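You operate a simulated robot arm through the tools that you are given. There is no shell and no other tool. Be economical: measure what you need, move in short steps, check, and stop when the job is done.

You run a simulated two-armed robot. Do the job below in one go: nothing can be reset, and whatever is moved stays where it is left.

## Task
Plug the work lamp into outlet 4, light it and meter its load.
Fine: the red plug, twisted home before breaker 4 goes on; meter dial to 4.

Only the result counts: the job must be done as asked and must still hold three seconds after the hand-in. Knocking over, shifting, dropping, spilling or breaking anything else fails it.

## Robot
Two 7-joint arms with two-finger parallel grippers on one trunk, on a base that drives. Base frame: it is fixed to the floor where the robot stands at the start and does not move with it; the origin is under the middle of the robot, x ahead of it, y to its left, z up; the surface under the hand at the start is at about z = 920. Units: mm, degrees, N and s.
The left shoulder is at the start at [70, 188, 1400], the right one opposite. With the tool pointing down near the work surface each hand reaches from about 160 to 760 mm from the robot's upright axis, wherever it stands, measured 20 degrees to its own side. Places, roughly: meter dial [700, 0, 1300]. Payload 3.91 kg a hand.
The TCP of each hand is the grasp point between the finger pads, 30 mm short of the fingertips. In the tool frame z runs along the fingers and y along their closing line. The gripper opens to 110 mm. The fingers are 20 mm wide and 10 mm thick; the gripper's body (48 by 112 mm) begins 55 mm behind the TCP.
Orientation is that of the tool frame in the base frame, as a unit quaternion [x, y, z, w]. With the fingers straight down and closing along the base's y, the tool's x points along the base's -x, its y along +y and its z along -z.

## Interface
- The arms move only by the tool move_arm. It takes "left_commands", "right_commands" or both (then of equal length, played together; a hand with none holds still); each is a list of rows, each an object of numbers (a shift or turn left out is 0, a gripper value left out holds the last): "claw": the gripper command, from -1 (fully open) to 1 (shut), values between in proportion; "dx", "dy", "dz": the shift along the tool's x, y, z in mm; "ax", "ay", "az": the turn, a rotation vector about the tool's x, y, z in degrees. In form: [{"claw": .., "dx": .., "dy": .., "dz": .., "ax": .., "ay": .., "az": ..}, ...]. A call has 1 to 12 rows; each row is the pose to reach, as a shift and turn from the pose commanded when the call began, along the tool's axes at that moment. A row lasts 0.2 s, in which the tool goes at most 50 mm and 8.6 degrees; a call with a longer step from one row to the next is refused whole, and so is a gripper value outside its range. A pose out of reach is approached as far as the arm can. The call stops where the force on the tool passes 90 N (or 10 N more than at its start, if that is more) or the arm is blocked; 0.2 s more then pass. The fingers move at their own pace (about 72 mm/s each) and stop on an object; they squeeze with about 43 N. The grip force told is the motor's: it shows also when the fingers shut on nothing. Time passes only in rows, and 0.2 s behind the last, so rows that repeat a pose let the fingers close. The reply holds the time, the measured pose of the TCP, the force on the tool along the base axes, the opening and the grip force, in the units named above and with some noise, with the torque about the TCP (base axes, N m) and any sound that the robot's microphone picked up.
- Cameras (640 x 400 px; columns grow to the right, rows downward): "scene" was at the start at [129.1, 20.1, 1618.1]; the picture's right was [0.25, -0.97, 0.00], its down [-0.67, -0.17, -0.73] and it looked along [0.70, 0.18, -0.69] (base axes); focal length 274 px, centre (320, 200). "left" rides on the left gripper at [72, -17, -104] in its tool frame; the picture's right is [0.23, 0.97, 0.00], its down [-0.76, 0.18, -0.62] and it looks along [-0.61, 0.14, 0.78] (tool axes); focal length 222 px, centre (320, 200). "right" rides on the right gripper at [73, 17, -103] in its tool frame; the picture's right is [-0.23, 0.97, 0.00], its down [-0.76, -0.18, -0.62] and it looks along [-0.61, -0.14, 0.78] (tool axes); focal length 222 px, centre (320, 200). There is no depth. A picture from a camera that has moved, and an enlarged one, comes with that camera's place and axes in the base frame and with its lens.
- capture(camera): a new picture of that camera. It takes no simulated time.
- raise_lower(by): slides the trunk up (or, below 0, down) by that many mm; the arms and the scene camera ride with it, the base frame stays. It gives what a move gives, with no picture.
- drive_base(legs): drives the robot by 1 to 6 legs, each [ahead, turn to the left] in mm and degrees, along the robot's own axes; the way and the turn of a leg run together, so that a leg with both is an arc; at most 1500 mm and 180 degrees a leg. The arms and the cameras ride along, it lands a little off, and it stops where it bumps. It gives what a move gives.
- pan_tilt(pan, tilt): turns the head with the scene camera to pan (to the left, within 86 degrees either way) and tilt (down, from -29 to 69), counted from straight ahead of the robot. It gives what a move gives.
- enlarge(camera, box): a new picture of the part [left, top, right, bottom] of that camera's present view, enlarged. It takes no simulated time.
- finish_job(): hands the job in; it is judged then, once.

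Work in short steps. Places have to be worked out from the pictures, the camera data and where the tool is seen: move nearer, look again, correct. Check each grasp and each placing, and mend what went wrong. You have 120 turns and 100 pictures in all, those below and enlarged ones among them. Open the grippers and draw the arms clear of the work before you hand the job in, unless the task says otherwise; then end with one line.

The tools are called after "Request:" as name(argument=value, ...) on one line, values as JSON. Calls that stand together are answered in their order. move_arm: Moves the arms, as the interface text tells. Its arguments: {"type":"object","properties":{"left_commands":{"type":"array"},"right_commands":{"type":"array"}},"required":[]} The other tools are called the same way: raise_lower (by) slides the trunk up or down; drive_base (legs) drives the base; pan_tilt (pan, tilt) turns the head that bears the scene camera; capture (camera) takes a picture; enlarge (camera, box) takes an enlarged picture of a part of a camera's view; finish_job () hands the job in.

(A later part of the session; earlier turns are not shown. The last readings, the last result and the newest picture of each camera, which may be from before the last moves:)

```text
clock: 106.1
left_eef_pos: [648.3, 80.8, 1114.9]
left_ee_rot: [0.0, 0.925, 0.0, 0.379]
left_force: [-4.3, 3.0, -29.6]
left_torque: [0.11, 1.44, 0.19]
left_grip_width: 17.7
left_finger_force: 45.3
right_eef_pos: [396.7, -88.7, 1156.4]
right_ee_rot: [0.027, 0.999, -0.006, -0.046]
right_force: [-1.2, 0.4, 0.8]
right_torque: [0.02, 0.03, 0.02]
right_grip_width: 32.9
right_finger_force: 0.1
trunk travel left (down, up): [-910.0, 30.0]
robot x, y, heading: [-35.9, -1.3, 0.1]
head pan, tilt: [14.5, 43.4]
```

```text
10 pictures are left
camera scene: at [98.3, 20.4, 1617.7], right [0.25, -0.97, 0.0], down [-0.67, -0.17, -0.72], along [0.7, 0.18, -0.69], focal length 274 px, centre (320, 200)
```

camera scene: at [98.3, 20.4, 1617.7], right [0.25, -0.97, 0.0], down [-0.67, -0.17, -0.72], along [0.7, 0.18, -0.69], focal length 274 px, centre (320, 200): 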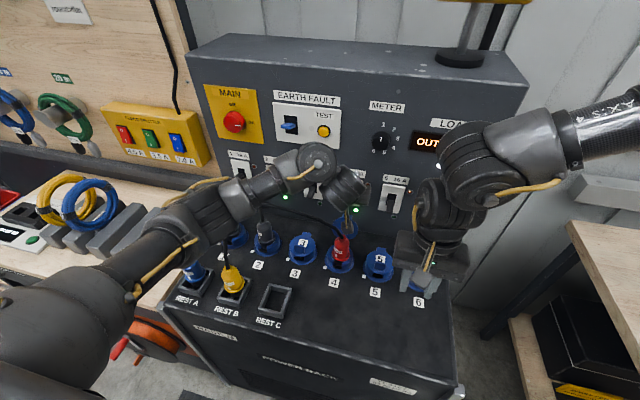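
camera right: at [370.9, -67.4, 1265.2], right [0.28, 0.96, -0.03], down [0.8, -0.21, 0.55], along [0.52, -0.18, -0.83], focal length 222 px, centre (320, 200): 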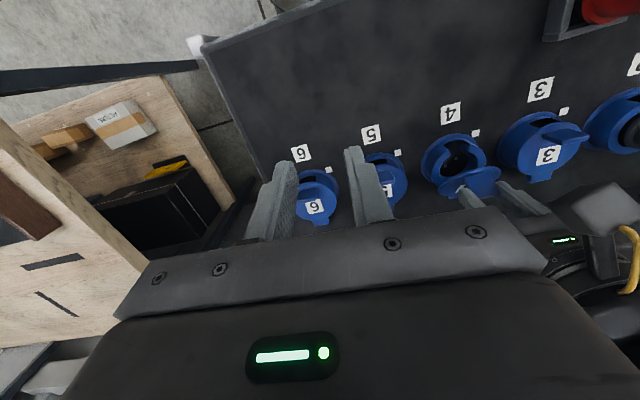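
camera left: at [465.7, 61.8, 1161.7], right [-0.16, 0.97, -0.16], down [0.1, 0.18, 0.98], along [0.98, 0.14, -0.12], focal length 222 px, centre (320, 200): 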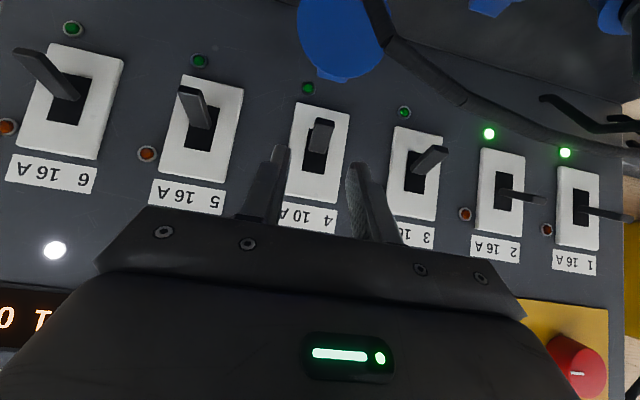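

Breaker 4's green LED is lit. I release and withdraw along the tool axis.

Request:
move_arm(left_commands=[{"claw": 0.3}, {"claw": 0.3}, {"claw": 0.2}, {"dz": -25, "dx": 4}, {"dz": -55, "dx": 8}, {"dz": -90, "dx": 12}, {"dz": -120, "dx": 12}, {"dz": -120, "dx": 12}])

Request:
capture(camera="left")

```text
clock: 107.9
left_eef_pos: [593.9, 88.8, 1180.9]
left_ee_rot: [0.001, 0.925, -0.001, 0.381]
left_force: [0.9, 0.4, -0.3]
left_torque: [0.0, 0.0, -0.02]
left_grip_width: 44.0
left_finger_force: 0.1
left hand out of reach, approached as far as the arm can: row 6, 7, 8
right_eef_pos: [394.1, -88.2, 1156.7]
right_ee_rot: [0.025, 0.999, -0.004, -0.044]
right_force: [-0.7, 0.2, -0.4]
right_torque: [0.01, 0.02, -0.01]
right_grip_width: 32.9
right_finger_force: 0.0
trunk travel left (down, up): [-910.0, 30.0]
robot x, y, heading: [-34.3, -1.7, 0.1]
head pan, tilt: [14.5, 43.4]
```

```text
9 pictures are left
camera left: at [469.0, 71.4, 1201.3], right [-0.16, 0.97, -0.16], down [0.1, 0.18, 0.98], along [0.98, 0.14, -0.13], focal length 222 px, centre (320, 200)
```

left: 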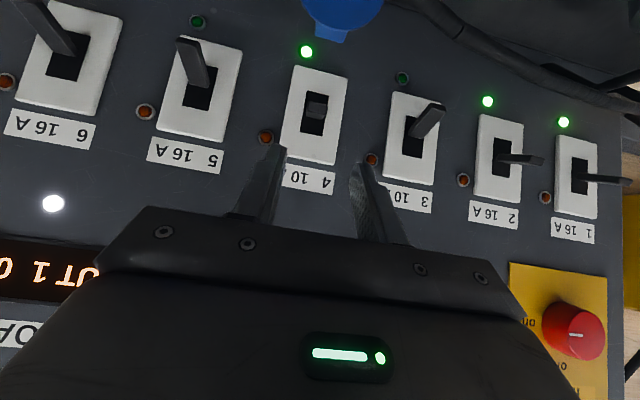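

Breaker 4 is on with its green lamp lit. Next is the dial near (672, 20, 1274): positions step about 40°, so 1→4 needs ~120° clockwise. I level the hand in front of it.

Request:
move_arm(left_commands=[{"ay": -7.5, "dx": -12, "dy": -12, "dz": -11}, {"ay": -15, "dx": -24, "dy": -24, "dz": -21}, {"ay": -22.5, "dx": -36, "dy": -36, "dz": -31}, {"ay": -30, "dx": -48, "dy": -48, "dz": -41}, {"ay": -37.5, "dx": -60, "dy": -60, "dz": -51}, {"ay": -44.5, "dx": -70, "dy": -69, "dz": -61}, {"ay": -44.5, "dx": -70, "dy": -69, "dz": -61}])

```text
clock: 109.5
left_eef_pos: [598.8, 18.5, 1270.8]
left_ee_rot: [0.001, 0.711, 0.0, 0.704]
left_force: [0.9, -0.3, -0.3]
left_torque: [0.02, -0.01, 0.04]
left_grip_width: 44.2
left_finger_force: 0.0
left hand out of reach, approached as far as the arm can: row 1, 2, 3, 4
right_eef_pos: [393.9, -90.5, 1157.4]
right_ee_rot: [0.026, 0.999, -0.005, -0.044]
right_force: [0.4, 0.1, -0.1]
right_torque: [-0.04, -0.01, 0.03]
right_grip_width: 32.9
right_finger_force: 0.2
trunk travel left (down, up): [-910.0, 30.0]
robot x, y, heading: [-32.1, 2.1, 0.1]
head pan, tilt: [14.5, 43.4]
```

Level in front of the dial. I pre-rotate the hand -60° for the turn and then take a picture to centre.

Request:
move_arm(left_commands=[{"az": -7.5}, {"az": -15}, {"az": -22.5}, {"az": -30}, {"az": -37.5}, {"az": -45}, {"az": -52.5}, {"az": -60}, {"az": -60}])

Request:
capture(camera="left")

```text
clock: 111.5
left_eef_pos: [599.3, 18.6, 1271.1]
left_ee_rot: [-0.355, 0.616, -0.352, 0.609]
left_force: [0.3, 0.2, 0.2]
left_torque: [0.02, 0.0, -0.02]
left_grip_width: 44.1
left_finger_force: 0.0
right_eef_pos: [393.0, -88.2, 1157.0]
right_ee_rot: [0.026, 0.999, -0.005, -0.043]
right_force: [0.0, -1.0, -0.6]
right_torque: [0.01, 0.01, 0.02]
right_grip_width: 32.9
right_finger_force: 0.0
trunk travel left (down, up): [-910.0, 30.0]
robot x, y, heading: [-37.7, 2.6, 0.1]
head pan, tilt: [14.5, 43.4]
```

```text
8 pictures are left
camera left: at [496.1, -52.2, 1249.6], right [-0.01, 0.29, -0.96], down [-0.62, 0.75, 0.23], along [0.78, 0.6, 0.17], focal length 222 px, centre (320, 200)
```

left: 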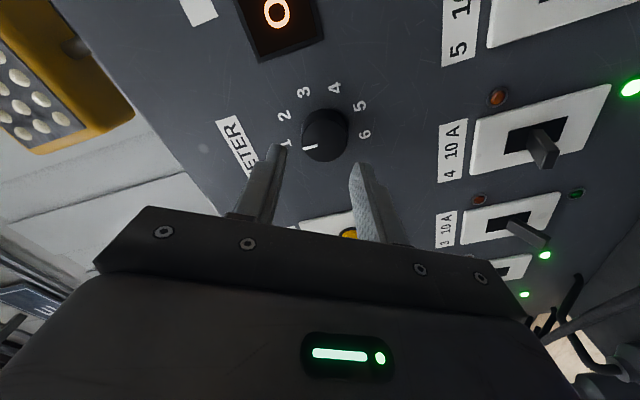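

The dial points at 1; digits run clockwise to 6. The knob is near (672, 24, 1272), so I shift 5 mm, advance 58 mm and grip it.

Request:
move_arm(left_commands=[{"claw": -0.15, "dx": -5, "dy": 1.6, "dz": 10}, {"dx": -5, "dy": 1.6, "dz": 25}, {"dx": -5, "dy": 1.6, "dz": 42}, {"dx": -5, "dy": 1.6, "dz": 58}, {"dx": -5, "dy": 1.6, "dz": 58, "claw": 1}, {"dx": -5, "dy": 1.6, "dz": 58, "claw": 1}, {"dx": -5, "dy": 1.6, "dz": 58, "claw": 1}])

```text
clock: 113.1
left_eef_pos: [657.1, 26.7, 1269.2]
left_ee_rot: [-0.355, 0.618, -0.351, 0.608]
left_force: [-8.4, 2.9, -20.3]
left_torque: [0.12, 0.41, 0.43]
left_grip_width: 40.2
left_finger_force: 44.9
right_eef_pos: [395.3, -88.1, 1156.1]
right_ee_rot: [0.026, 0.999, -0.005, -0.045]
right_force: [0.4, -0.8, -0.3]
right_torque: [0.0, 0.03, -0.04]
right_grip_width: 33.2
right_finger_force: 0.1
trunk travel left (down, up): [-910.0, 30.0]
robot x, y, heading: [-37.9, -1.9, 0.1]
head pan, tilt: [14.5, 43.4]
```

Knob gripped (40 mm). I ease 3 mm down and turn clockwise 90°, first part.

Request:
move_arm(left_commands=[{"dx": 1.5, "dy": 2.6}, {"dx": 1.5, "dy": 2.6, "az": 8.2}, {"dx": 1.5, "dy": 2.6, "az": 16.4}, {"dx": 1.5, "dy": 2.6, "az": 24.6}, {"dx": 1.5, "dy": 2.6, "az": 32.8}, {"dx": 1.5, "dy": 2.6, "az": 41}, {"dx": 1.5, "dy": 2.6, "az": 49.2}, {"dx": 1.5, "dy": 2.6, "az": 57.4}, {"dx": 1.5, "dy": 2.6, "az": 65.6}, {"dx": 1.5, "dy": 2.6, "az": 73.8}, {"dx": 1.5, "dy": 2.6, "az": 82}, {"dx": 1.5, "dy": 2.6, "az": 90}])

Request:
move_arm(left_commands=[{"az": 8}, {"az": 16}, {"az": 24}, {"az": 32}, {"az": 32}])

Request:
capture(camera="left")

```text
clock: 115.7
left_eef_pos: [657.4, 23.8, 1270.7]
left_ee_rot: [0.185, 0.686, 0.182, 0.68]
left_force: [0.9, -2.4, 1.5]
left_torque: [-0.02, 0.08, 0.37]
left_grip_width: 40.0
left_finger_force: 45.3
right_eef_pos: [393.0, -89.2, 1157.6]
right_ee_rot: [0.026, 0.999, -0.005, -0.044]
right_force: [0.2, -0.2, 0.4]
right_torque: [0.02, -0.01, -0.01]
right_grip_width: 32.9
right_finger_force: 0.0
trunk travel left (down, up): [-910.0, 30.0]
robot x, y, heading: [-35.0, -6.6, 0.1]
head pan, tilt: [14.5, 43.4]
```

```text
clock: 116.9
left_eef_pos: [658.0, 22.6, 1268.1]
left_ee_rot: [0.368, 0.608, 0.362, 0.603]
left_force: [-1.0, -4.7, -0.8]
left_torque: [0.02, 0.04, 0.35]
left_grip_width: 40.0
left_finger_force: 45.7
right_eef_pos: [392.9, -90.3, 1158.0]
right_ee_rot: [0.026, 0.999, -0.005, -0.044]
right_force: [-0.3, 0.1, 0.5]
right_torque: [0.01, 0.01, 0.0]
right_grip_width: 32.8
right_finger_force: 0.1
trunk travel left (down, up): [-910.0, 30.0]
robot x, y, heading: [-32.4, -2.1, -0.0]
head pan, tilt: [14.5, 43.4]
```

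```text
7 pictures are left
camera left: at [553.3, 79.1, 1220.2], right [0.01, 0.66, 0.76], down [-0.62, -0.59, 0.52], along [0.79, -0.47, 0.4], focal length 222 px, centre (320, 200)
```

left: 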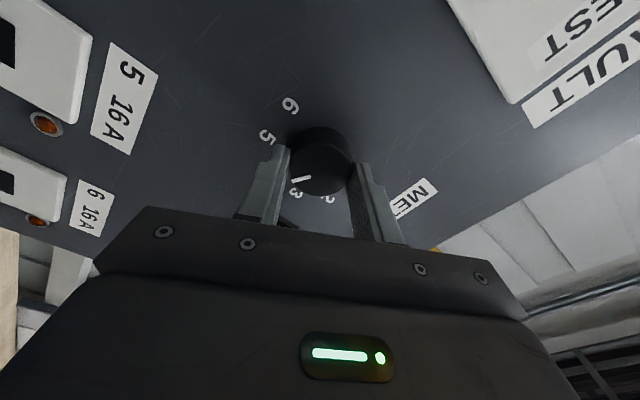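

The pointer is near 4, which the finger hides. I release, back off and read the dial and display.

Request:
move_arm(left_commands=[{"claw": 0}, {"claw": -0.2}, {"claw": -0.2}, {"dz": -25}, {"dz": -55}, {"dz": -75}, {"dz": -75}])

Request:
capture(camera="left")

Request:
enlarge(camera="scene", box=[340, 80, 500, 180])

```text
clock: 118.5
left_eef_pos: [584.7, 24.8, 1269.4]
left_ee_rot: [0.366, 0.609, 0.363, 0.603]
left_force: [0.0, -0.2, -0.6]
left_torque: [-0.01, 0.01, -0.01]
left_grip_width: 66.3
left_finger_force: 0.0
right_eef_pos: [394.0, -89.1, 1156.6]
right_ee_rot: [0.026, 0.999, -0.005, -0.044]
right_force: [-0.4, 0.9, 0.3]
right_torque: [0.0, -0.01, -0.01]
right_grip_width: 32.9
right_finger_force: 0.1
trunk travel left (down, up): [-910.0, 30.0]
robot x, y, heading: [-33.9, -3.6, 0.3]
head pan, tilt: [14.5, 43.4]
```

```text
6 pictures are left
camera left: at [479.5, 80.7, 1220.3], right [0.01, 0.66, 0.75], down [-0.62, -0.59, 0.52], along [0.79, -0.47, 0.4], focal length 222 px, centre (320, 200)
```

left: 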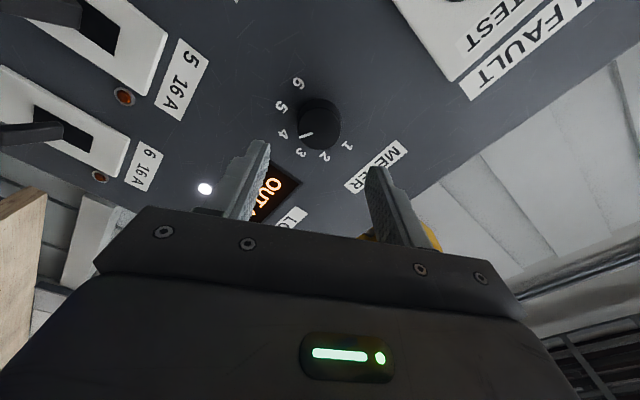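

```text
4.00 times, centred on (420, 130) of scene
camera zoom: at [93.9, 19.2, 1618.1], right [0.25, -0.97, 0.0], down [-0.66, -0.17, -0.73], along [0.7, 0.18, -0.69], focal length 1096 px, centre (-80, 480)
```

zoom: 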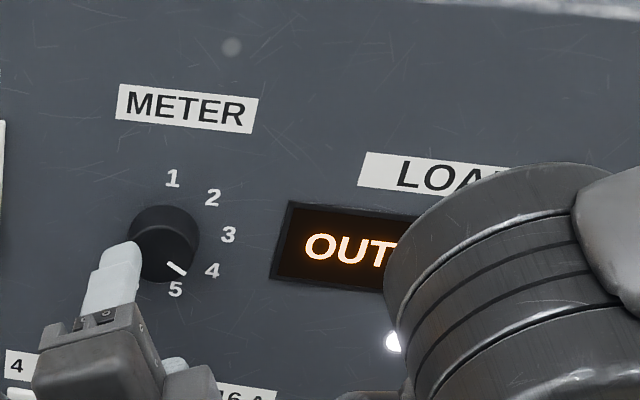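

Digit spacing fits 45° steps, so 4 is at 135° and the pointer is at ~122°. I regrip and turn 13° more, moving the right arm aside to reveal the display.

Request:
move_arm(left_commands=[{"dz": 25}, {"dz": 50}, {"dz": 74}, {"dz": 74, "claw": 1}, {"dz": 74, "claw": 1}, {"dz": 74, "claw": 1}, {"dz": 74, "az": 6.5}, {"dz": 74, "az": 13}, {"dz": 74, "az": 13}], right_commands=[{"dy": -20}, {"dy": -40}, {"dy": -60}, {"dy": -80}, {"dy": -100}, {"dy": -120}, {"dy": -140}, {"dy": -160}, {"dy": -160}])

Request:
move_arm(left_commands=[{"claw": 0}, {"claw": -0.2}, {"claw": -0.2}, {"dz": -25}, {"dz": -55}, {"dz": -75}, {"dz": -75}])

Request:
enlarge(camera="scene", box=[340, 80, 500, 180])

```text
clock: 120.5
left_eef_pos: [656.7, 24.0, 1268.3]
left_ee_rot: [0.435, 0.563, 0.428, 0.557]
left_force: [-4.3, -0.8, -11.0]
left_torque: [0.0, 0.35, 0.63]
left_grip_width: 39.8
left_finger_force: 45.3
right_eef_pos: [368.2, -226.7, 1158.9]
right_ee_rot: [0.028, 0.999, -0.006, -0.044]
right_force: [0.7, 0.1, -0.7]
right_torque: [-0.01, 0.02, 0.01]
right_grip_width: 32.9
right_finger_force: 0.1
right hand out of reach, approached as far as the arm can: row 7, 8, 9
trunk travel left (down, up): [-910.0, 30.0]
robot x, y, heading: [-35.7, 0.4, 0.1]
head pan, tilt: [14.5, 43.4]
```

```text
clock: 122.1
left_eef_pos: [581.1, 24.6, 1270.8]
left_ee_rot: [0.433, 0.564, 0.428, 0.558]
left_force: [-0.5, 0.1, 0.7]
left_torque: [0.02, 0.05, 0.01]
left_grip_width: 65.9
left_finger_force: 0.1
right_eef_pos: [367.5, -225.5, 1159.7]
right_ee_rot: [0.028, 0.999, -0.006, -0.044]
right_force: [-0.3, 0.8, 0.1]
right_torque: [-0.02, 0.02, 0.02]
right_grip_width: 33.1
right_finger_force: 0.0
trunk travel left (down, up): [-910.0, 30.0]
robot x, y, heading: [-37.0, -1.7, 0.3]
head pan, tilt: [14.5, 43.4]
```

```text
4.00 times, centred on (420, 130) of scene
camera zoom: at [93.7, 18.8, 1618.1], right [0.25, -0.97, 0.0], down [-0.66, -0.17, -0.73], along [0.7, 0.18, -0.69], focal length 1096 px, centre (-80, 480)
```

zoom: 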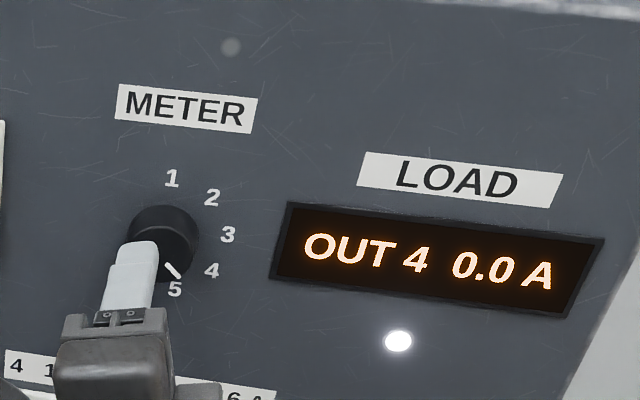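

The meter reads OUT 4 but 0.0 A, so the lamp draws nothing yet. I turn the head to look at the lamp itself.

Request:
pan_tilt(pan=0, tilt=22)

Request:
capture(camera="scene")

```text
clock: 122.9
left_eef_pos: [580.5, 24.1, 1269.9]
left_ee_rot: [0.433, 0.563, 0.428, 0.559]
left_force: [0.1, -0.2, -0.4]
left_torque: [0.01, 0.0, 0.0]
left_grip_width: 65.9
left_finger_force: 0.0
right_eef_pos: [367.8, -225.4, 1160.4]
right_ee_rot: [0.028, 0.999, -0.005, -0.043]
right_force: [0.1, -0.7, -0.1]
right_torque: [-0.02, 0.02, 0.01]
right_grip_width: 33.2
right_finger_force: 0.1
trunk travel left (down, up): [-910.0, 30.0]
robot x, y, heading: [-35.2, -2.0, 0.2]
head pan, tilt: [0.0, 22.0]
```

```text
3 pictures are left
camera scene: at [106.3, -1.7, 1651.2], right [0.0, -1.0, 0.0], down [-0.38, 0.0, -0.93], along [0.93, 0.0, -0.38], focal length 274 px, centre (320, 200)
```

scene: 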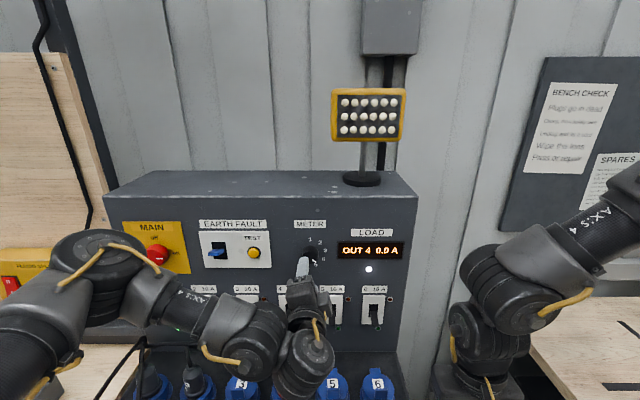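

The lamp is dark. Re-measuring the earlier close-ups, the plug mark ended ~5° short of the white square after my turn-back, so it isn't home. I'll switch breaker 4 off, twist home, then switch on. First I unwind the left hand and move toward the breaker.

Request:
move_arm(left_commands=[{"az": -7.5, "dx": 7, "dy": -3, "dz": 3}, {"az": -15, "dx": 14, "dy": -6, "dz": 6}, {"az": -22.5, "dx": 21, "dy": -9, "dz": 9}, {"az": -30, "dx": 28, "dy": -12, "dz": 12}, {"az": -37.5, "dx": 35, "dy": -15, "dz": 12}, {"az": -45, "dx": 42, "dy": -18, "dz": 12}, {"az": -52.5, "dx": 50, "dy": -20, "dz": 12}, {"az": -60, "dx": 58, "dy": -22, "dz": 12}, {"az": -67.5, "dx": 66, "dy": -24, "dz": 12}, {"az": -75, "dx": 66, "dy": -24, "dz": 12, "claw": 1}, {"az": -75, "dx": 66, "dy": -24, "dz": 12, "claw": 1}])

```text
clock: 125.3
left_eef_pos: [593.2, 81.9, 1228.4]
left_ee_rot: [-0.001, 0.71, 0.0, 0.704]
left_force: [-0.4, 0.7, 0.2]
left_torque: [0.0, 0.03, 0.02]
left_grip_width: 0.0
left_finger_force: 18.2
right_eef_pos: [368.5, -226.9, 1159.4]
right_ee_rot: [0.027, 0.999, -0.005, -0.044]
right_force: [-0.1, 1.2, 0.6]
right_torque: [0.0, -0.03, -0.01]
right_grip_width: 32.9
right_finger_force: 0.0
trunk travel left (down, up): [-910.0, 30.0]
robot x, y, heading: [-35.3, -2.7, 0.1]
head pan, tilt: [0.0, 22.0]
```

Now pitch 45° down with closed fingers, tips just above the raised toggle.

Request:
move_arm(left_commands=[{"ay": 7.5, "dx": 13, "dz": 6}, {"ay": 15, "dx": 26, "dz": 12}, {"ay": 22.5, "dx": 39, "dz": 20}, {"ay": 30, "dx": 52, "dz": 28}, {"ay": 37.5, "dx": 65, "dz": 35}, {"ay": 45, "dx": 76, "dz": 41}, {"ay": 45, "dx": 76, "dz": 41}])

Request:
move_arm(left_commands=[{"dx": 7, "dz": 7}, {"dx": 14, "dz": 14}, {"dx": 21, "dz": 21}, {"dx": 28, "dz": 28}, {"dx": 35, "dz": 35}, {"dx": 42, "dz": 42}, {"dx": 42, "dz": 42}])

```text
clock: 126.9
left_eef_pos: [632.4, 82.7, 1153.6]
left_ee_rot: [0.0, 0.926, 0.0, 0.377]
left_force: [0.1, -0.1, -0.5]
left_torque: [0.0, 0.0, 0.0]
left_grip_width: 0.0
left_finger_force: 37.4
right_eef_pos: [368.1, -225.5, 1160.2]
right_ee_rot: [0.028, 0.999, -0.006, -0.043]
right_force: [-0.8, -0.1, -0.3]
right_torque: [0.0, -0.02, 0.0]
right_grip_width: 33.1
right_finger_force: 0.0
trunk travel left (down, up): [-910.0, 30.0]
robot x, y, heading: [-34.4, -2.2, 0.1]
head pan, tilt: [0.0, 22.0]
```

```text
clock: 128.5
left_eef_pos: [629.3, 83.0, 1096.4]
left_ee_rot: [0.0, 0.925, -0.001, 0.38]
left_force: [-6.2, 3.9, 17.5]
left_torque: [0.1, -0.22, 0.12]
left_grip_width: 0.0
left_finger_force: 38.0
right_eef_pos: [365.0, -225.4, 1162.6]
right_ee_rot: [0.027, 0.999, -0.006, -0.042]
right_force: [0.3, 0.0, -0.1]
right_torque: [0.0, 0.03, -0.01]
right_grip_width: 32.9
right_finger_force: 0.0
trunk travel left (down, up): [-910.0, 30.0]
robot x, y, heading: [-36.4, -0.9, 0.3]
head pan, tilt: [0.0, 22.0]
```

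Contact of 17 N on the toggle. I push 8 mm more, then back off along the tool axis and check with one picture.

Request:
move_arm(left_commands=[{"dx": 3, "dz": 3}, {"dx": 6, "dz": 6}, {"dx": 6, "dz": 6}, {"dx": 2, "dz": -15}, {"dx": 2, "dz": -45}, {"dx": 2, "dz": -75}, {"dx": 2, "dz": -75}])

Request:
capture(camera="left")

```text
clock: 130.1
left_eef_pos: [578.2, 79.9, 1143.6]
left_ee_rot: [0.0, 0.927, 0.001, 0.376]
left_force: [0.3, 0.3, -0.3]
left_torque: [-0.01, -0.01, 0.01]
left_grip_width: 0.0
left_finger_force: 37.7
right_eef_pos: [370.4, -226.1, 1158.6]
right_ee_rot: [0.028, 0.999, -0.006, -0.045]
right_force: [-0.5, 0.2, 0.4]
right_torque: [0.01, 0.02, 0.02]
right_grip_width: 32.8
right_finger_force: 0.0
trunk travel left (down, up): [-910.0, 30.0]
robot x, y, heading: [-37.8, -0.8, -0.1]
head pan, tilt: [0.0, 22.0]
```

```text
2 pictures are left
camera left: at [454.8, 64.0, 1165.9], right [-0.16, 0.97, -0.16], down [0.11, 0.18, 0.98], along [0.98, 0.14, -0.14], focal length 222 px, centre (320, 200)
```

left: 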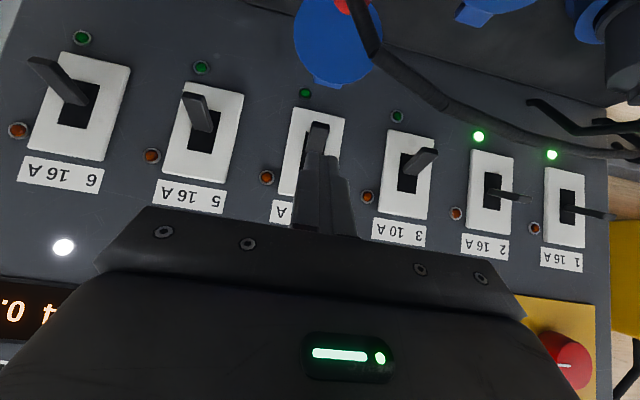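

Breaker 4 is off. Now I bring the left hand back upright above the plug.

Request:
move_arm(left_commands=[{"claw": 0.1, "ay": 7.5, "dx": 1, "dz": -8}, {"ay": 15, "dx": 2, "dz": -16}, {"ay": 22.5, "dx": 3, "dz": -24}, {"ay": 30, "dx": 4, "dy": 1, "dz": -32}, {"ay": 37.5, "dx": 5, "dy": 2, "dz": -42}, {"ay": 44.3, "dx": 5, "dy": 2, "dz": -42}, {"ay": 44.3, "dx": 5, "dy": 2, "dz": -42}])

```text
clock: 131.7
left_eef_pos: [605.4, 52.7, 1103.1]
left_ee_rot: [-0.005, 1.0, -0.003, 0.002]
left_force: [-11.0, -69.2, -13.8]
left_torque: [9.01, -2.56, 5.91]
left_grip_width: 49.5
left_finger_force: 0.0
left hand out of reach, approached as far as the arm can: row 3, 4, 5, 6, 7
right_eef_pos: [367.6, -221.3, 1161.1]
right_ee_rot: [0.027, 0.999, -0.008, -0.043]
right_force: [0.0, 0.1, 0.2]
right_torque: [0.01, 0.0, 0.0]
right_grip_width: 32.9
right_finger_force: 0.0
trunk travel left (down, up): [-910.0, 30.0]
robot x, y, heading: [-33.6, 2.9, 0.1]
head pan, tilt: [0.0, 22.0]
```

The arm drifted to (605,53) with 69 N sideways from its own forearm. I ease away from that push, up and to -y.

Request:
move_arm(left_commands=[{"dy": -6, "dz": -5}, {"dy": -12, "dz": -12}, {"dy": -16, "dz": -22}, {"dy": -16, "dz": -34}, {"dy": -16, "dz": -46}, {"dy": -16, "dz": -46}])

```text
clock: 133.1
left_eef_pos: [605.1, 19.1, 1119.3]
left_ee_rot: [0.001, 1.0, 0.0, 0.002]
left_force: [0.3, 0.3, 0.1]
left_torque: [-0.02, -0.01, 0.03]
left_grip_width: 49.5
left_finger_force: 0.0
left hand out of reach, approached as far as the arm can: row 1, 2, 3, 4, 5, 6
right_eef_pos: [368.6, -226.8, 1161.1]
right_ee_rot: [0.027, 0.999, -0.007, -0.043]
right_force: [-0.5, -0.1, 0.6]
right_torque: [-0.01, -0.03, 0.02]
right_grip_width: 33.0
right_finger_force: 0.0
trunk travel left (down, up): [-910.0, 30.0]
robot x, y, heading: [-35.4, -4.4, 0.1]
head pan, tilt: [0.0, 22.0]
```

Free again, but the elbow is in the folded configuration. I repeat the earlier cure: level the hand, rise, and pitch down up high.

Request:
move_arm(left_commands=[{"ay": -8, "dx": 3}, {"ay": -16, "dx": 6}, {"ay": -24, "dx": 9, "dz": -8}, {"ay": -32, "dx": 12, "dz": -16}, {"ay": -40, "dx": 12, "dz": -24}, {"ay": -48, "dx": 12, "dz": -32}, {"ay": -56, "dx": 12, "dz": -40}, {"ay": -64, "dx": 12, "dz": -48}, {"ay": -72, "dx": 12, "dz": -56}, {"ay": -80, "dx": 12, "dz": -64}, {"ay": -88, "dx": 12, "dz": -72}, {"ay": -90, "dx": 12, "dz": -80}])

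```text
clock: 135.7
left_eef_pos: [590.3, 20.2, 1199.6]
left_ee_rot: [0.0, 0.706, -0.001, 0.709]
left_force: [-0.2, 0.7, 0.3]
left_torque: [0.01, 0.03, -0.03]
left_grip_width: 49.3
left_finger_force: 0.0
right_eef_pos: [368.0, -226.4, 1160.7]
right_ee_rot: [0.027, 0.999, -0.005, -0.044]
right_force: [0.0, -0.5, -0.2]
right_torque: [0.0, -0.01, -0.01]
right_grip_width: 33.2
right_finger_force: 0.1
trunk travel left (down, up): [-910.0, 30.0]
robot x, y, heading: [-38.1, -0.1, 0.3]
head pan, tilt: [0.0, 22.0]
```

Level now. I rise to z≈1435 and move out to y≈270.

Request:
move_arm(left_commands=[{"dx": -30, "dy": 20}, {"dx": -60, "dy": 45}, {"dx": -90, "dy": 75}, {"dx": -120, "dy": 105}, {"dx": -150, "dy": 135}, {"dx": -180, "dy": 165}, {"dx": -205, "dy": 195}, {"dx": -225, "dy": 225}, {"dx": -235, "dy": 250}, {"dx": -235, "dy": 250}])

Request:
move_arm(left_commands=[{"ay": 8.2, "dx": -5}, {"ay": 16.4, "dx": -10}, {"ay": 24.6, "dx": -10, "dz": -10}, {"ay": 32.8, "dx": -10, "dz": -20}, {"ay": 41, "dx": -10, "dz": -30}, {"ay": 49.2, "dx": -10, "dz": -40}, {"ay": 57.4, "dx": -10, "dz": -45}, {"ay": 65.6, "dx": -10, "dz": -45}, {"ay": 73.8, "dx": -10, "dz": -45}, {"ay": 82, "dx": -10, "dz": -45}, {"ay": 90, "dx": -10, "dz": -45}, {"ay": 90, "dx": -10, "dz": -45}])

```text
clock: 138.1
left_eef_pos: [594.4, 226.8, 1440.1]
left_ee_rot: [0.064, 0.699, -0.003, 0.712]
left_force: [0.4, 0.5, 0.3]
left_torque: [-0.03, -0.03, -0.05]
left_grip_width: 49.2
left_finger_force: 0.1
right_eef_pos: [370.6, -217.2, 1161.3]
right_ee_rot: [0.026, 0.999, -0.011, -0.045]
right_force: [-0.2, 1.6, 0.4]
right_torque: [-0.06, 0.0, 0.03]
right_grip_width: 32.9
right_finger_force: 0.1
trunk travel left (down, up): [-910.0, 30.0]
robot x, y, heading: [-35.8, -1.0, 0.3]
head pan, tilt: [0.0, 22.0]
stopped in row 10 (left hand): the arm was blocked; the commanded pose is now the measured one
```

```text
clock: 138.9
left_eef_pos: [588.5, 220.8, 1457.9]
left_ee_rot: [0.064, 0.8, 0.007, 0.596]
left_force: [81.4, -4.6, 3.8]
left_torque: [-0.18, -2.95, -0.31]
left_grip_width: 49.7
left_finger_force: 0.0
right_eef_pos: [369.7, -221.0, 1160.5]
right_ee_rot: [0.026, 0.999, -0.009, -0.044]
right_force: [-0.4, 0.8, 0.2]
right_torque: [-0.04, 0.05, 0.04]
right_grip_width: 32.8
right_finger_force: 0.1
trunk travel left (down, up): [-910.0, 30.0]
robot x, y, heading: [-36.9, -2.1, 0.1]
head pan, tilt: [0.0, 22.0]
stopped in row 3 (left hand): the force on the tool passed its limit at 229 N (the readings are from after the stop); the commanded pose is now the measured one
```

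The left arm is blocked by its own links again. I unload it, leave it parked high, and use the right arm (whose positive yaw works well there) for the final twist.

Request:
move_arm(left_commands=[{"dx": -6, "dz": 19}, {"dx": -6, "dz": 19, "ay": -8}, {"dx": -6, "dz": 19, "ay": -16}, {"dx": -6, "dz": 19, "ay": -16}, {"dx": -6, "dz": 19, "ay": -16}, {"dx": -6, "dz": 19, "ay": -16}, {"dx": -6, "dz": 19, "ay": -16}], right_commands=[{"dx": -15, "dy": 25, "claw": -0.1}, {"dx": -35, "dy": 55}, {"dx": -55, "dy": 85}, {"dx": -75, "dy": 115}, {"dx": -95, "dy": 145}, {"dx": -110, "dy": 165}, {"dx": -110, "dy": 165}])

```text
clock: 140.5
left_eef_pos: [607.1, 211.8, 1458.1]
left_ee_rot: [0.065, 0.711, 0.001, 0.7]
left_force: [-0.6, 0.2, -0.9]
left_torque: [-0.01, 0.03, 0.01]
left_grip_width: 49.5
left_finger_force: 0.1
right_eef_pos: [486.8, -66.8, 1151.2]
right_ee_rot: [0.026, 0.999, -0.006, -0.044]
right_force: [-0.3, -0.3, 0.3]
right_torque: [0.01, 0.0, 0.03]
right_grip_width: 60.3
right_finger_force: 0.0
trunk travel left (down, up): [-910.0, 30.0]
robot x, y, heading: [-33.2, 1.9, 0.1]
head pan, tilt: [0.0, 22.0]
```

The right arm is free to move. I straighten its tilt and bring it above the plug.

Request:
move_arm(right_commands=[{"dx": -12, "dy": 25, "ay": -2.5, "ax": -0.4, "az": -1.5}, {"dx": -25, "dy": 50, "ay": -5, "ax": -0.7, "az": -3}, {"dx": -38, "dy": 75, "ay": -5, "ax": -0.7, "az": -3}, {"dx": -50, "dy": 100, "ay": -5, "ax": -0.7, "az": -3}, {"dx": -63, "dy": 125, "ay": -5, "ax": -0.7, "az": -3}, {"dx": -75, "dy": 148, "dz": 10, "ay": -5, "ax": -0.7, "az": -3}, {"dx": -75, "dy": 148, "dz": 10, "ay": -5, "ax": -0.7, "az": -3}])

```text
clock: 142.1
left_eef_pos: [605.9, 211.5, 1458.8]
left_ee_rot: [0.066, 0.711, 0.001, 0.7]
left_force: [-0.1, -0.4, -0.3]
left_torque: [0.0, 0.05, -0.01]
left_grip_width: 49.4
left_finger_force: 0.0
right_eef_pos: [555.9, 63.4, 1131.5]
right_ee_rot: [0.001, 1.0, 0.002, 0.001]
right_force: [0.1, -0.3, 0.5]
right_torque: [0.01, -0.03, 0.02]
right_grip_width: 60.4
right_finger_force: 0.1
right hand out of reach, approached as far as the arm can: row 6, 7
trunk travel left (down, up): [-910.0, 30.0]
robot x, y, heading: [-36.9, -2.8, -0.1]
head pan, tilt: [0.0, 22.0]
```

Nearly there; yaw +45° should extend the reach. I yaw and shift to (563, 82), lowering a bit.

Request:
move_arm(right_commands=[{"az": 8}, {"az": 16}, {"az": 24}, {"az": 32}, {"az": 40, "dz": 10}, {"az": 45, "dz": 20, "dy": 6, "dx": -2}, {"az": 45, "dz": 25, "dy": 13, "dx": -5}, {"az": 45, "dz": 25, "dy": 19, "dx": -7}, {"az": 45, "dz": 25, "dy": 19, "dx": -7}])

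Request:
enlarge(camera="right", box=[200, 20, 440, 220])

```text
clock: 144.1
left_eef_pos: [607.7, 213.2, 1457.9]
left_ee_rot: [0.066, 0.712, 0.0, 0.7]
left_force: [0.3, 0.0, -0.1]
left_torque: [0.02, 0.03, -0.02]
left_grip_width: 49.3
left_finger_force: 0.1
right_eef_pos: [559.5, 71.2, 1110.8]
right_ee_rot: [0.382, 0.924, 0.0, 0.0]
right_force: [0.7, -0.1, -0.4]
right_torque: [0.0, 0.01, -0.01]
right_grip_width: 60.7
right_finger_force: 0.1
right hand out of reach, approached as far as the arm can: row 7, 8, 9
trunk travel left (down, up): [-910.0, 30.0]
robot x, y, heading: [-31.4, -3.8, -0.1]
head pan, tilt: [0.0, 22.0]
```

```text
2.00 times, centred on (320, 120) of right
camera zoom: at [520.2, 133.8, 1214.5], right [0.85, 0.53, 0.0], down [0.41, -0.66, 0.62], along [0.33, -0.53, -0.78], focal length 444 px, centre (320, 360)
```

zoom: 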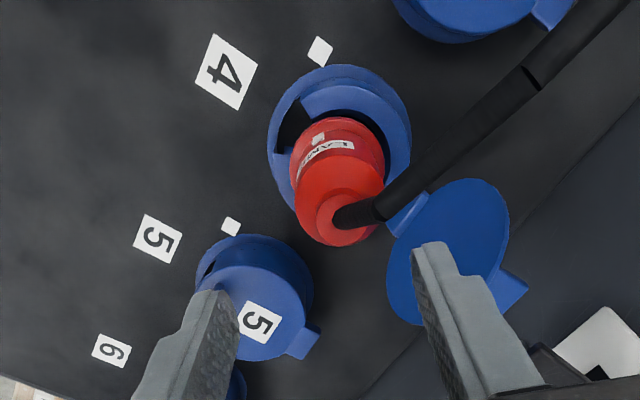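

Now it's clear: the plug has turned back to roughly 20° instead of 45° at the mark. To give the right arm room I turn the base 4° left, which also carries that hand toward the plug side.

Request:
drive_base(legs=[[0, 4]])

Request:
move_arm(right_commands=[{"dz": 0}, {"dz": 0}])

```text
clock: 144.9
left_eef_pos: [590.6, 252.2, 1459.3]
left_ee_rot: [0.042, 0.714, 0.027, 0.699]
left_force: [0.0, -0.3, 0.0]
left_torque: [-0.02, -0.02, 0.03]
left_grip_width: 49.6
left_finger_force: 0.0
right_eef_pos: [552.6, 109.2, 1110.9]
right_ee_rot: [0.351, 0.936, 0.002, -0.001]
right_force: [-0.3, 0.1, 0.2]
right_torque: [0.01, 0.01, 0.02]
right_grip_width: 60.6
right_finger_force: 0.1
trunk travel left (down, up): [-910.0, 30.0]
robot x, y, heading: [-37.0, -2.4, 4.4]
head pan, tilt: [0.0, 22.0]
```

```text
clock: 145.5
left_eef_pos: [590.6, 254.5, 1457.8]
left_ee_rot: [0.042, 0.714, 0.026, 0.699]
left_force: [-0.4, 0.2, 0.0]
left_torque: [0.0, -0.01, 0.0]
left_grip_width: 49.5
left_finger_force: 0.0
right_eef_pos: [554.1, 110.4, 1110.3]
right_ee_rot: [0.35, 0.937, 0.0, 0.0]
right_force: [0.9, 0.0, 0.1]
right_torque: [-0.01, -0.01, 0.02]
right_grip_width: 60.6
right_finger_force: 0.2
trunk travel left (down, up): [-910.0, 30.0]
robot x, y, heading: [-36.3, -2.9, 4.1]
head pan, tilt: [0.0, 22.0]
```

The right hand is now at (554,110) with more freedom. I move over the plug axis (564, 83), yaw to ~53°, open a bit wider and descend.

Request:
move_arm(right_commands=[{"claw": -0.25, "dx": -12, "dy": -8, "az": 6}, {"dx": -24, "dy": -15, "az": 12}, {"dx": -24, "dy": -15, "az": 12}, {"dx": -24, "dy": -15, "az": 12, "dz": 25}, {"dx": -24, "dy": -15, "az": 12, "dz": 50}, {"dx": -24, "dy": -15, "az": 12, "dz": 75}, {"dx": -24, "dy": -15, "az": 12, "dz": 95}, {"dx": -24, "dy": -15, "az": 12, "dz": 107}, {"dx": -24, "dy": -15, "az": 12, "dz": 107}])

```text
clock: 147.5
left_eef_pos: [589.7, 256.7, 1458.3]
left_ee_rot: [0.041, 0.713, 0.026, 0.699]
left_force: [0.7, -0.7, 0.6]
left_torque: [-0.02, -0.02, 0.01]
left_grip_width: 49.7
left_finger_force: 0.0
right_eef_pos: [559.5, 86.3, 1004.4]
right_ee_rot: [0.447, 0.895, 0.001, -0.001]
right_force: [-0.3, 0.1, 0.4]
right_torque: [-0.01, -0.05, 0.01]
right_grip_width: 68.7
right_finger_force: 0.1
trunk travel left (down, up): [-910.0, 30.0]
robot x, y, heading: [-36.8, -1.2, 4.0]
head pan, tilt: [0.0, 22.0]
```

Down around the plug without contact. I shift 5 mm to centre and close.

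Request:
move_arm(right_commands=[{"dx": -5}, {"dx": -5, "claw": 1}, {"dx": -5, "claw": 1}, {"dx": -5, "claw": 1}, {"dx": -5, "claw": 1}])

```text
clock: 148.7
left_eef_pos: [591.1, 257.7, 1457.3]
left_ee_rot: [0.041, 0.714, 0.026, 0.699]
left_force: [-0.9, 0.0, -0.5]
left_torque: [0.0, 0.0, -0.01]
left_grip_width: 49.5
left_finger_force: 0.1
right_eef_pos: [563.5, 80.8, 1003.2]
right_ee_rot: [0.446, 0.895, 0.0, -0.001]
right_force: [-0.1, 0.1, 0.8]
right_torque: [0.0, 0.01, -0.01]
right_grip_width: 40.7
right_finger_force: 43.0
trunk travel left (down, up): [-910.0, 30.0]
robot x, y, heading: [-33.7, -0.8, 4.2]
head pan, tilt: [0.0, 22.0]
```

Centred grip. To be sure it seats fully, I turn it back to the slot, and press down harder.

Request:
move_arm(right_commands=[{"az": -7}, {"az": -14}, {"az": -18}, {"az": -18, "dz": 5}, {"az": -18, "dz": 9}, {"az": -18, "dz": 13}, {"az": -18, "dz": 17}, {"az": -18, "dz": 17}])

```text
clock: 150.5
left_eef_pos: [584.5, 256.0, 1460.5]
left_ee_rot: [0.04, 0.712, 0.026, 0.701]
left_force: [-0.3, -0.6, 0.0]
left_torque: [0.01, 0.01, -0.02]
left_grip_width: 49.5
left_finger_force: 0.1
right_eef_pos: [561.0, 79.5, 992.6]
right_ee_rot: [0.301, 0.954, 0.003, 0.004]
right_force: [7.8, 3.8, 41.5]
right_torque: [0.2, -0.29, 0.17]
right_grip_width: 40.6
right_finger_force: 43.5
trunk travel left (down, up): [-910.0, 30.0]
robot x, y, heading: [-34.8, -1.7, 4.2]
head pan, tilt: [0.0, 22.0]
```

It holds ~41 N, the grip's slip limit; I press further so the fingertips bear on the flange.

Request:
move_arm(right_commands=[{"dz": 3}, {"dz": 6}, {"dz": 9}, {"dz": 12}, {"dz": 12}])

```text
clock: 151.7
left_eef_pos: [581.7, 257.2, 1461.5]
left_ee_rot: [0.041, 0.712, 0.025, 0.701]
left_force: [-0.3, 0.1, 0.2]
left_torque: [-0.01, 0.05, -0.02]
left_grip_width: 49.4
left_finger_force: 0.1
right_eef_pos: [562.4, 81.5, 984.3]
right_ee_rot: [0.302, 0.953, 0.006, 0.007]
right_force: [7.8, 8.3, 63.6]
right_torque: [-0.48, 1.0, 0.0]
right_grip_width: 40.3
right_finger_force: 43.3
trunk travel left (down, up): [-910.0, 30.0]
robot x, y, heading: [-34.3, -0.5, 4.1]
head pan, tilt: [0.0, 22.0]
```

Now 64 N bears on the flange. I twist clockwise 50° under this pressure.

Request:
move_arm(right_commands=[{"az": 5, "dz": -2}, {"az": 10, "dz": -2}, {"az": 15, "dz": -2}, {"az": 20, "dz": -2}, {"az": 25, "dz": -2}, {"az": 30, "dz": -2}, {"az": 35, "dz": -2}, {"az": 40, "dz": -2}, {"az": 45, "dz": -2}, {"az": 50, "dz": -2}, {"az": 50, "dz": -2}])

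```text
clock: 154.1
left_eef_pos: [587.0, 250.6, 1461.0]
left_ee_rot: [0.043, 0.713, 0.026, 0.7]
left_force: [0.3, -0.9, -1.1]
left_torque: [0.0, 0.02, 0.0]
left_grip_width: 49.3
left_finger_force: 0.1
right_eef_pos: [566.6, 73.3, 984.0]
right_ee_rot: [0.679, 0.734, 0.007, 0.004]
right_force: [21.9, -25.9, 52.3]
right_torque: [-1.96, 0.81, 1.11]
right_grip_width: 41.1
right_finger_force: 43.2
trunk travel left (down, up): [-910.0, 30.0]
robot x, y, heading: [-35.1, -1.8, 3.9]
head pan, tilt: [0.0, 22.0]
```

A firm end stop now: 1.1 N·m of torque, which I never felt before, so the plug is home. I relax, release and lift the right hand straight up.

Request:
move_arm(right_commands=[{"dz": -6, "az": -1}, {"dz": -6, "az": -1, "claw": 0.2}, {"dz": -6, "az": -1, "claw": 0}, {"dz": -6, "az": -1, "claw": 0}, {"dz": -30, "az": -1}, {"dz": -60, "az": -1}, {"dz": -95, "az": -1}, {"dz": -125, "az": -1}, {"dz": -125, "az": -1}])

```text
clock: 156.1
left_eef_pos: [590.3, 256.3, 1456.9]
left_ee_rot: [0.041, 0.713, 0.024, 0.699]
left_force: [-1.3, 0.5, -0.6]
left_torque: [0.0, -0.03, 0.02]
left_grip_width: 49.6
left_finger_force: 0.1
right_eef_pos: [564.1, 80.0, 1101.1]
right_ee_rot: [0.669, 0.743, 0.0, 0.0]
right_force: [-0.1, -0.1, -0.7]
right_torque: [-0.01, -0.01, 0.03]
right_grip_width: 54.9
right_finger_force: 0.1
trunk travel left (down, up): [-910.0, 30.0]
robot x, y, heading: [-35.8, -1.5, 4.2]
head pan, tilt: [0.0, 22.0]
```

Released cleanly. I move the right arm well aside and then bring the left hand down in front of the breakers, straightening its yaw.

Request:
move_arm(right_commands=[{"dx": -20, "dy": -20, "dz": -20}, {"dx": -50, "dy": -45, "dz": -35}, {"dx": -85, "dy": -70, "dz": -45}, {"dx": -125, "dy": -90, "dz": -50}, {"dx": -165, "dy": -102, "dz": -50}, {"dx": -205, "dy": -102, "dz": -50}, {"dx": -240, "dy": -102, "dz": -50}, {"dx": -240, "dy": -102, "dz": -50}, {"dx": -240, "dy": -102, "dz": -50}, {"dx": -240, "dy": -102, "dz": -50}, {"dx": -240, "dy": -102, "dz": -50}, {"dx": -240, "dy": -102, "dz": -50}], left_commands=[{"dx": 0}, {"dx": 0}, {"dx": 0}, {"dx": 0}, {"dx": 0}, {"dx": 33, "dy": -22, "az": -2, "ax": -0.5}, {"dx": 66, "dy": -46, "az": -4, "ax": -1}, {"dx": 99, "dy": -72, "dz": -3, "az": -5.6, "ax": -1.4}, {"dx": 132, "dy": -98, "dz": -5, "az": -5.6, "ax": -1.4}, {"dx": 165, "dy": -124, "dz": -7, "az": -5.6, "ax": -1.4}, {"dx": 198, "dy": -150, "dz": -9, "az": -5.6, "ax": -1.4}, {"dx": 229, "dy": -174, "dz": -9, "az": -5.6, "ax": -1.4}])

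```text
clock: 158.7
left_eef_pos: [575.1, 103.0, 1213.4]
left_ee_rot: [-0.002, 0.714, 0.0, 0.7]
left_force: [0.2, -0.2, -0.2]
left_torque: [0.01, 0.03, 0.02]
left_grip_width: 49.4
left_finger_force: 0.0
right_eef_pos: [488.2, -170.5, 1151.5]
right_ee_rot: [0.67, 0.742, 0.0, -0.001]
right_force: [0.2, -0.4, 0.0]
right_torque: [0.01, 0.0, -0.02]
right_grip_width: 55.1
right_finger_force: 0.1
trunk travel left (down, up): [-910.0, 30.0]
robot x, y, heading: [-37.6, -0.6, 4.0]
head pan, tilt: [0.0, 22.0]
```

Good. I pitch 45° down and stage in line with breaker 4's toggle.

Request:
move_arm(left_commands=[{"claw": 0.3, "ay": 7.5, "dx": 14, "dy": -4, "dz": 6}, {"ay": 15, "dx": 28, "dy": -8, "dz": 12}, {"ay": 22.5, "dx": 42, "dy": -12, "dz": 18}, {"ay": 30, "dx": 58, "dy": -16, "dz": 24}, {"ay": 37.5, "dx": 75, "dy": -20, "dz": 30}, {"ay": 44.2, "dx": 93, "dy": -21, "dz": 35}, {"ay": 44.2, "dx": 93, "dy": -21, "dz": 35}])

```text
clock: 160.3
left_eef_pos: [609.6, 102.2, 1116.0]
left_ee_rot: [-0.005, 0.925, 0.014, 0.38]
left_force: [0.2, -0.2, 0.4]
left_torque: [-0.02, 0.0, 0.01]
left_grip_width: 38.5
left_finger_force: 0.1
right_eef_pos: [486.2, -168.8, 1151.6]
right_ee_rot: [0.67, 0.743, 0.001, 0.0]
right_force: [0.0, 0.4, 0.1]
right_torque: [0.03, 0.01, -0.01]
right_grip_width: 55.1
right_finger_force: 0.1
trunk travel left (down, up): [-910.0, 30.0]
robot x, y, heading: [-32.5, 3.1, 3.9]
head pan, tilt: [0.0, 22.0]
```

y is still 102; I shift the hand 20 mm toward the toggle line (y≈82).

Request:
move_arm(left_commands=[{"dy": -7}, {"dy": -14}, {"dy": -20}, {"dy": -20}])

```text
clock: 161.5
left_eef_pos: [615.7, 116.1, 1109.1]
left_ee_rot: [-0.013, 0.924, 0.041, 0.38]
left_force: [-0.5, -0.2, 0.0]
left_torque: [-0.01, 0.02, 0.01]
left_grip_width: 38.4
left_finger_force: 0.0
right_eef_pos: [486.8, -169.7, 1153.1]
right_ee_rot: [0.67, 0.743, 0.0, 0.0]
right_force: [0.2, -0.2, 0.3]
right_torque: [0.02, -0.02, 0.01]
right_grip_width: 55.0
right_finger_force: 0.1
trunk travel left (down, up): [-910.0, 30.0]
robot x, y, heading: [-34.9, -2.2, 4.0]
head pan, tilt: [0.0, 22.0]
stopped in row 4 (left hand): the arm was blocked; the commanded pose is now the measured one
```

The left arm is jammed in y, so I use the base instead: retract slightly along the tool, then turn 3.2° right to swing the hand to y≈80.

Request:
move_arm(left_commands=[{"dz": -10}, {"dz": -20}, {"dz": -20}])

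Request:
drive_base(legs=[[0, -3.2]])

Request:
move_arm(left_commands=[{"dz": 0}, {"dz": 0}])

```text
clock: 162.5
left_eef_pos: [614.7, 187.2, 1102.9]
left_ee_rot: [-0.026, 0.92, 0.102, 0.377]
left_force: [-0.4, 0.7, -0.2]
left_torque: [-0.01, 0.03, -0.02]
left_grip_width: 38.4
left_finger_force: 0.0
left hand out of reach, approached as far as the arm can: row 2, 3
right_eef_pos: [487.2, -168.0, 1152.3]
right_ee_rot: [0.67, 0.743, 0.001, 0.001]
right_force: [-0.4, 0.2, 0.5]
right_torque: [0.0, 0.01, 0.01]
right_grip_width: 54.9
right_finger_force: 0.0
trunk travel left (down, up): [-910.0, 30.0]
robot x, y, heading: [-35.3, -4.5, 4.0]
head pan, tilt: [0.0, 22.0]
stopped in row 3 (left hand): the arm was blocked; the commanded pose is now the measured one
```

```text
clock: 163.3
left_eef_pos: [623.7, 153.2, 1101.3]
left_ee_rot: [-0.001, 0.922, 0.089, 0.378]
left_force: [0.1, 0.7, -0.1]
left_torque: [-0.02, 0.0, -0.02]
left_grip_width: 38.5
left_finger_force: 0.1
right_eef_pos: [477.4, -194.1, 1152.9]
right_ee_rot: [0.69, 0.724, -0.002, 0.0]
right_force: [-0.3, 0.1, 0.1]
right_torque: [-0.04, 0.02, 0.04]
right_grip_width: 54.8
right_finger_force: 0.1
trunk travel left (down, up): [-910.0, 30.0]
robot x, y, heading: [-35.1, -1.2, 0.9]
head pan, tilt: [0.0, 22.0]
```

```text
clock: 163.9
left_eef_pos: [623.1, 152.8, 1102.5]
left_ee_rot: [-0.002, 0.921, 0.092, 0.38]
left_force: [-0.9, 0.5, 0.5]
left_torque: [-0.03, 0.02, 0.01]
left_grip_width: 38.3
left_finger_force: 0.1
right_eef_pos: [477.8, -195.2, 1151.6]
right_ee_rot: [0.69, 0.724, 0.0, 0.001]
right_force: [-0.2, 0.1, 0.3]
right_torque: [-0.02, -0.01, 0.01]
right_grip_width: 55.1
right_finger_force: 0.1
trunk travel left (down, up): [-910.0, 30.0]
robot x, y, heading: [-37.0, 0.7, 1.0]
head pan, tilt: [0.0, 22.0]
```

The left arm drifts unless the base faces straight, which it now does (1°). I bring it back to the known-good level pose at about (593, 90, 1228).

Request:
move_arm(left_commands=[{"dx": -9, "dy": -4, "dz": -16, "ax": 1, "ay": -5.5, "az": -0.9}, {"dx": -18, "dy": -9, "dz": -32, "ax": 2, "ay": -11, "az": -1.8}, {"dx": -27, "dy": -14, "dz": -47, "ax": 3, "ay": -16.6, "az": -2.8}, {"dx": -36, "dy": -19, "dz": -62, "ax": 4, "ay": -22.2, "az": -3.7}, {"dx": -45, "dy": -24, "dz": -77, "ax": 5, "ay": -28, "az": -4.6}, {"dx": -54, "dy": -29, "dz": -92, "ax": 6, "ay": -33.5, "az": -5.5}, {"dx": -63, "dy": -34, "dz": -106, "ax": 7, "ay": -39, "az": -6.5}, {"dx": -71, "dy": -38.5, "dz": -120, "ax": 7.8, "ay": -44.4, "az": -7.4}, {"dx": -71, "dy": -38.5, "dz": -120, "ax": 7.8, "ay": -44.4, "az": -7.4}])

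```text
clock: 165.2
left_eef_pos: [631.3, 134.9, 1273.3]
left_ee_rot: [-0.001, 0.745, 0.058, 0.664]
left_force: [-0.9, 0.1, -0.2]
left_torque: [-0.01, 0.0, -0.02]
left_grip_width: 38.5
left_finger_force: 0.0
right_eef_pos: [477.1, -197.9, 1152.1]
right_ee_rot: [0.69, 0.724, 0.001, -0.001]
right_force: [0.5, 0.0, -0.8]
right_torque: [0.01, 0.02, 0.0]
right_grip_width: 55.0
right_finger_force: 0.0
trunk travel left (down, up): [-910.0, 30.0]
robot x, y, heading: [-38.1, -3.1, 1.1]
head pan, tilt: [0.0, 22.0]
stopped in row 6 (left hand): the arm was blocked; the commanded pose is now the measured one
```

The left hand stopped at (631,135,1273), close to the TEST button. I back the base 50 mm so both arms get room, then stage the hand at breaker 4 again.

Request:
drive_base(legs=[[-50, 0]])

Request:
move_arm(left_commands=[{"dx": 0, "dy": -20}, {"dx": 20, "dy": -40, "dz": 5, "ax": 1, "ay": 6, "az": -0.4}, {"dx": 40, "dy": -66, "dz": 10, "ax": 2, "ay": 12, "az": -0.8}, {"dx": 60, "dy": -66, "dz": 15, "ax": 3, "ay": 18, "az": -1.2}, {"dx": 80, "dy": -66, "dz": 20, "ax": 4, "ay": 24, "az": -1.6}, {"dx": 100, "dy": -66, "dz": 25, "ax": 5, "ay": 30, "az": -2}, {"dx": 120, "dy": -66, "dz": 30, "ax": 6, "ay": 35, "az": -2.3}, {"dx": 139, "dy": -66, "dz": 35, "ax": 6.3, "ay": 38.6, "az": -2.5}, {"dx": 139, "dy": -66, "dz": 35, "ax": 6.3, "ay": 38.6, "az": -2.5}])

```text
clock: 166.2
left_eef_pos: [591.5, 135.7, 1266.6]
left_ee_rot: [-0.001, 0.749, 0.059, 0.66]
left_force: [0.4, 0.2, -0.7]
left_torque: [-0.01, -0.04, 0.0]
left_grip_width: 38.4
left_finger_force: 0.1
right_eef_pos: [437.5, -198.5, 1147.8]
right_ee_rot: [0.69, 0.724, -0.002, -0.004]
right_force: [0.6, 0.5, -0.7]
right_torque: [-0.03, 0.03, 0.0]
right_grip_width: 54.9
right_finger_force: 0.0
trunk travel left (down, up): [-910.0, 30.0]
robot x, y, heading: [-80.4, -2.7, 0.8]
head pan, tilt: [0.0, 22.0]
```

```text
clock: 167.0
left_eef_pos: [602.5, 152.4, 1205.5]
left_ee_rot: [0.006, 0.805, 0.121, 0.58]
left_force: [-0.2, 0.2, 0.6]
left_torque: [-0.02, -0.02, 0.01]
left_grip_width: 38.4
left_finger_force: 0.1
right_eef_pos: [427.6, -198.4, 1152.8]
right_ee_rot: [0.69, 0.724, 0.002, 0.0]
right_force: [-0.3, -0.4, -0.1]
right_torque: [0.04, -0.03, -0.04]
right_grip_width: 54.8
right_finger_force: 0.1
trunk travel left (down, up): [-910.0, 30.0]
robot x, y, heading: [-87.4, -0.4, 0.7]
head pan, tilt: [0.0, 22.0]
stopped in row 4 (left hand): the arm was blocked; the commanded pose is now the measured one
```

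The left arm keeps jamming, but it holds still well; so I move the hand with the base and trunk instead: turn 5.5° right and lower the trunk 128 mm, leaving the hand short of the toggles in x.

Request:
drive_base(legs=[[0, -5.5]])

Request:
raise_lower(by=-126)

Request:
move_arm(right_commands=[{"dz": 0}, {"dz": 0}])

```text
clock: 167.9
left_eef_pos: [615.1, 89.0, 1203.9]
left_ee_rot: [0.044, 0.805, 0.092, 0.584]
left_force: [0.9, -0.2, 0.1]
left_torque: [-0.03, -0.02, -0.01]
left_grip_width: 38.5
left_finger_force: 0.0
right_eef_pos: [410.8, -241.6, 1151.8]
right_ee_rot: [0.723, 0.69, -0.001, 0.0]
right_force: [-0.2, 0.0, 0.0]
right_torque: [-0.02, -0.01, 0.03]
right_grip_width: 54.7
right_finger_force: 0.0
trunk travel left (down, up): [-910.0, 30.0]
robot x, y, heading: [-87.2, -2.3, -4.5]
head pan, tilt: [0.0, 22.0]
```

```text
clock: 169.5
left_eef_pos: [615.3, 86.3, 1079.5]
left_ee_rot: [0.045, 0.804, 0.093, 0.585]
left_force: [-0.1, 0.3, 0.6]
left_torque: [-0.03, -0.03, -0.03]
left_grip_width: 38.3
left_finger_force: 0.0
right_eef_pos: [407.9, -244.8, 1025.5]
right_ee_rot: [0.723, 0.691, 0.001, -0.001]
right_force: [-0.2, 0.1, -0.5]
right_torque: [-0.04, -0.03, 0.0]
right_grip_width: 55.1
right_finger_force: 0.1
trunk travel left (down, up): [-784.0, 156.0]
robot x, y, heading: [-84.7, -3.9, -4.5]
head pan, tilt: [0.0, 22.0]
```

```text
clock: 170.1
left_eef_pos: [614.8, 85.6, 1077.8]
left_ee_rot: [0.046, 0.804, 0.092, 0.585]
left_force: [-0.1, -0.4, -0.3]
left_torque: [0.01, -0.01, -0.03]
left_grip_width: 38.4
left_finger_force: 0.1
right_eef_pos: [407.8, -245.9, 1025.3]
right_ee_rot: [0.723, 0.69, 0.0, -0.001]
right_force: [-0.4, -0.4, 0.4]
right_torque: [-0.01, -0.03, -0.02]
right_grip_width: 54.9
right_finger_force: 0.0
trunk travel left (down, up): [-784.0, 156.0]
robot x, y, heading: [-85.5, -1.4, -4.6]
head pan, tilt: [0.0, 22.0]
```

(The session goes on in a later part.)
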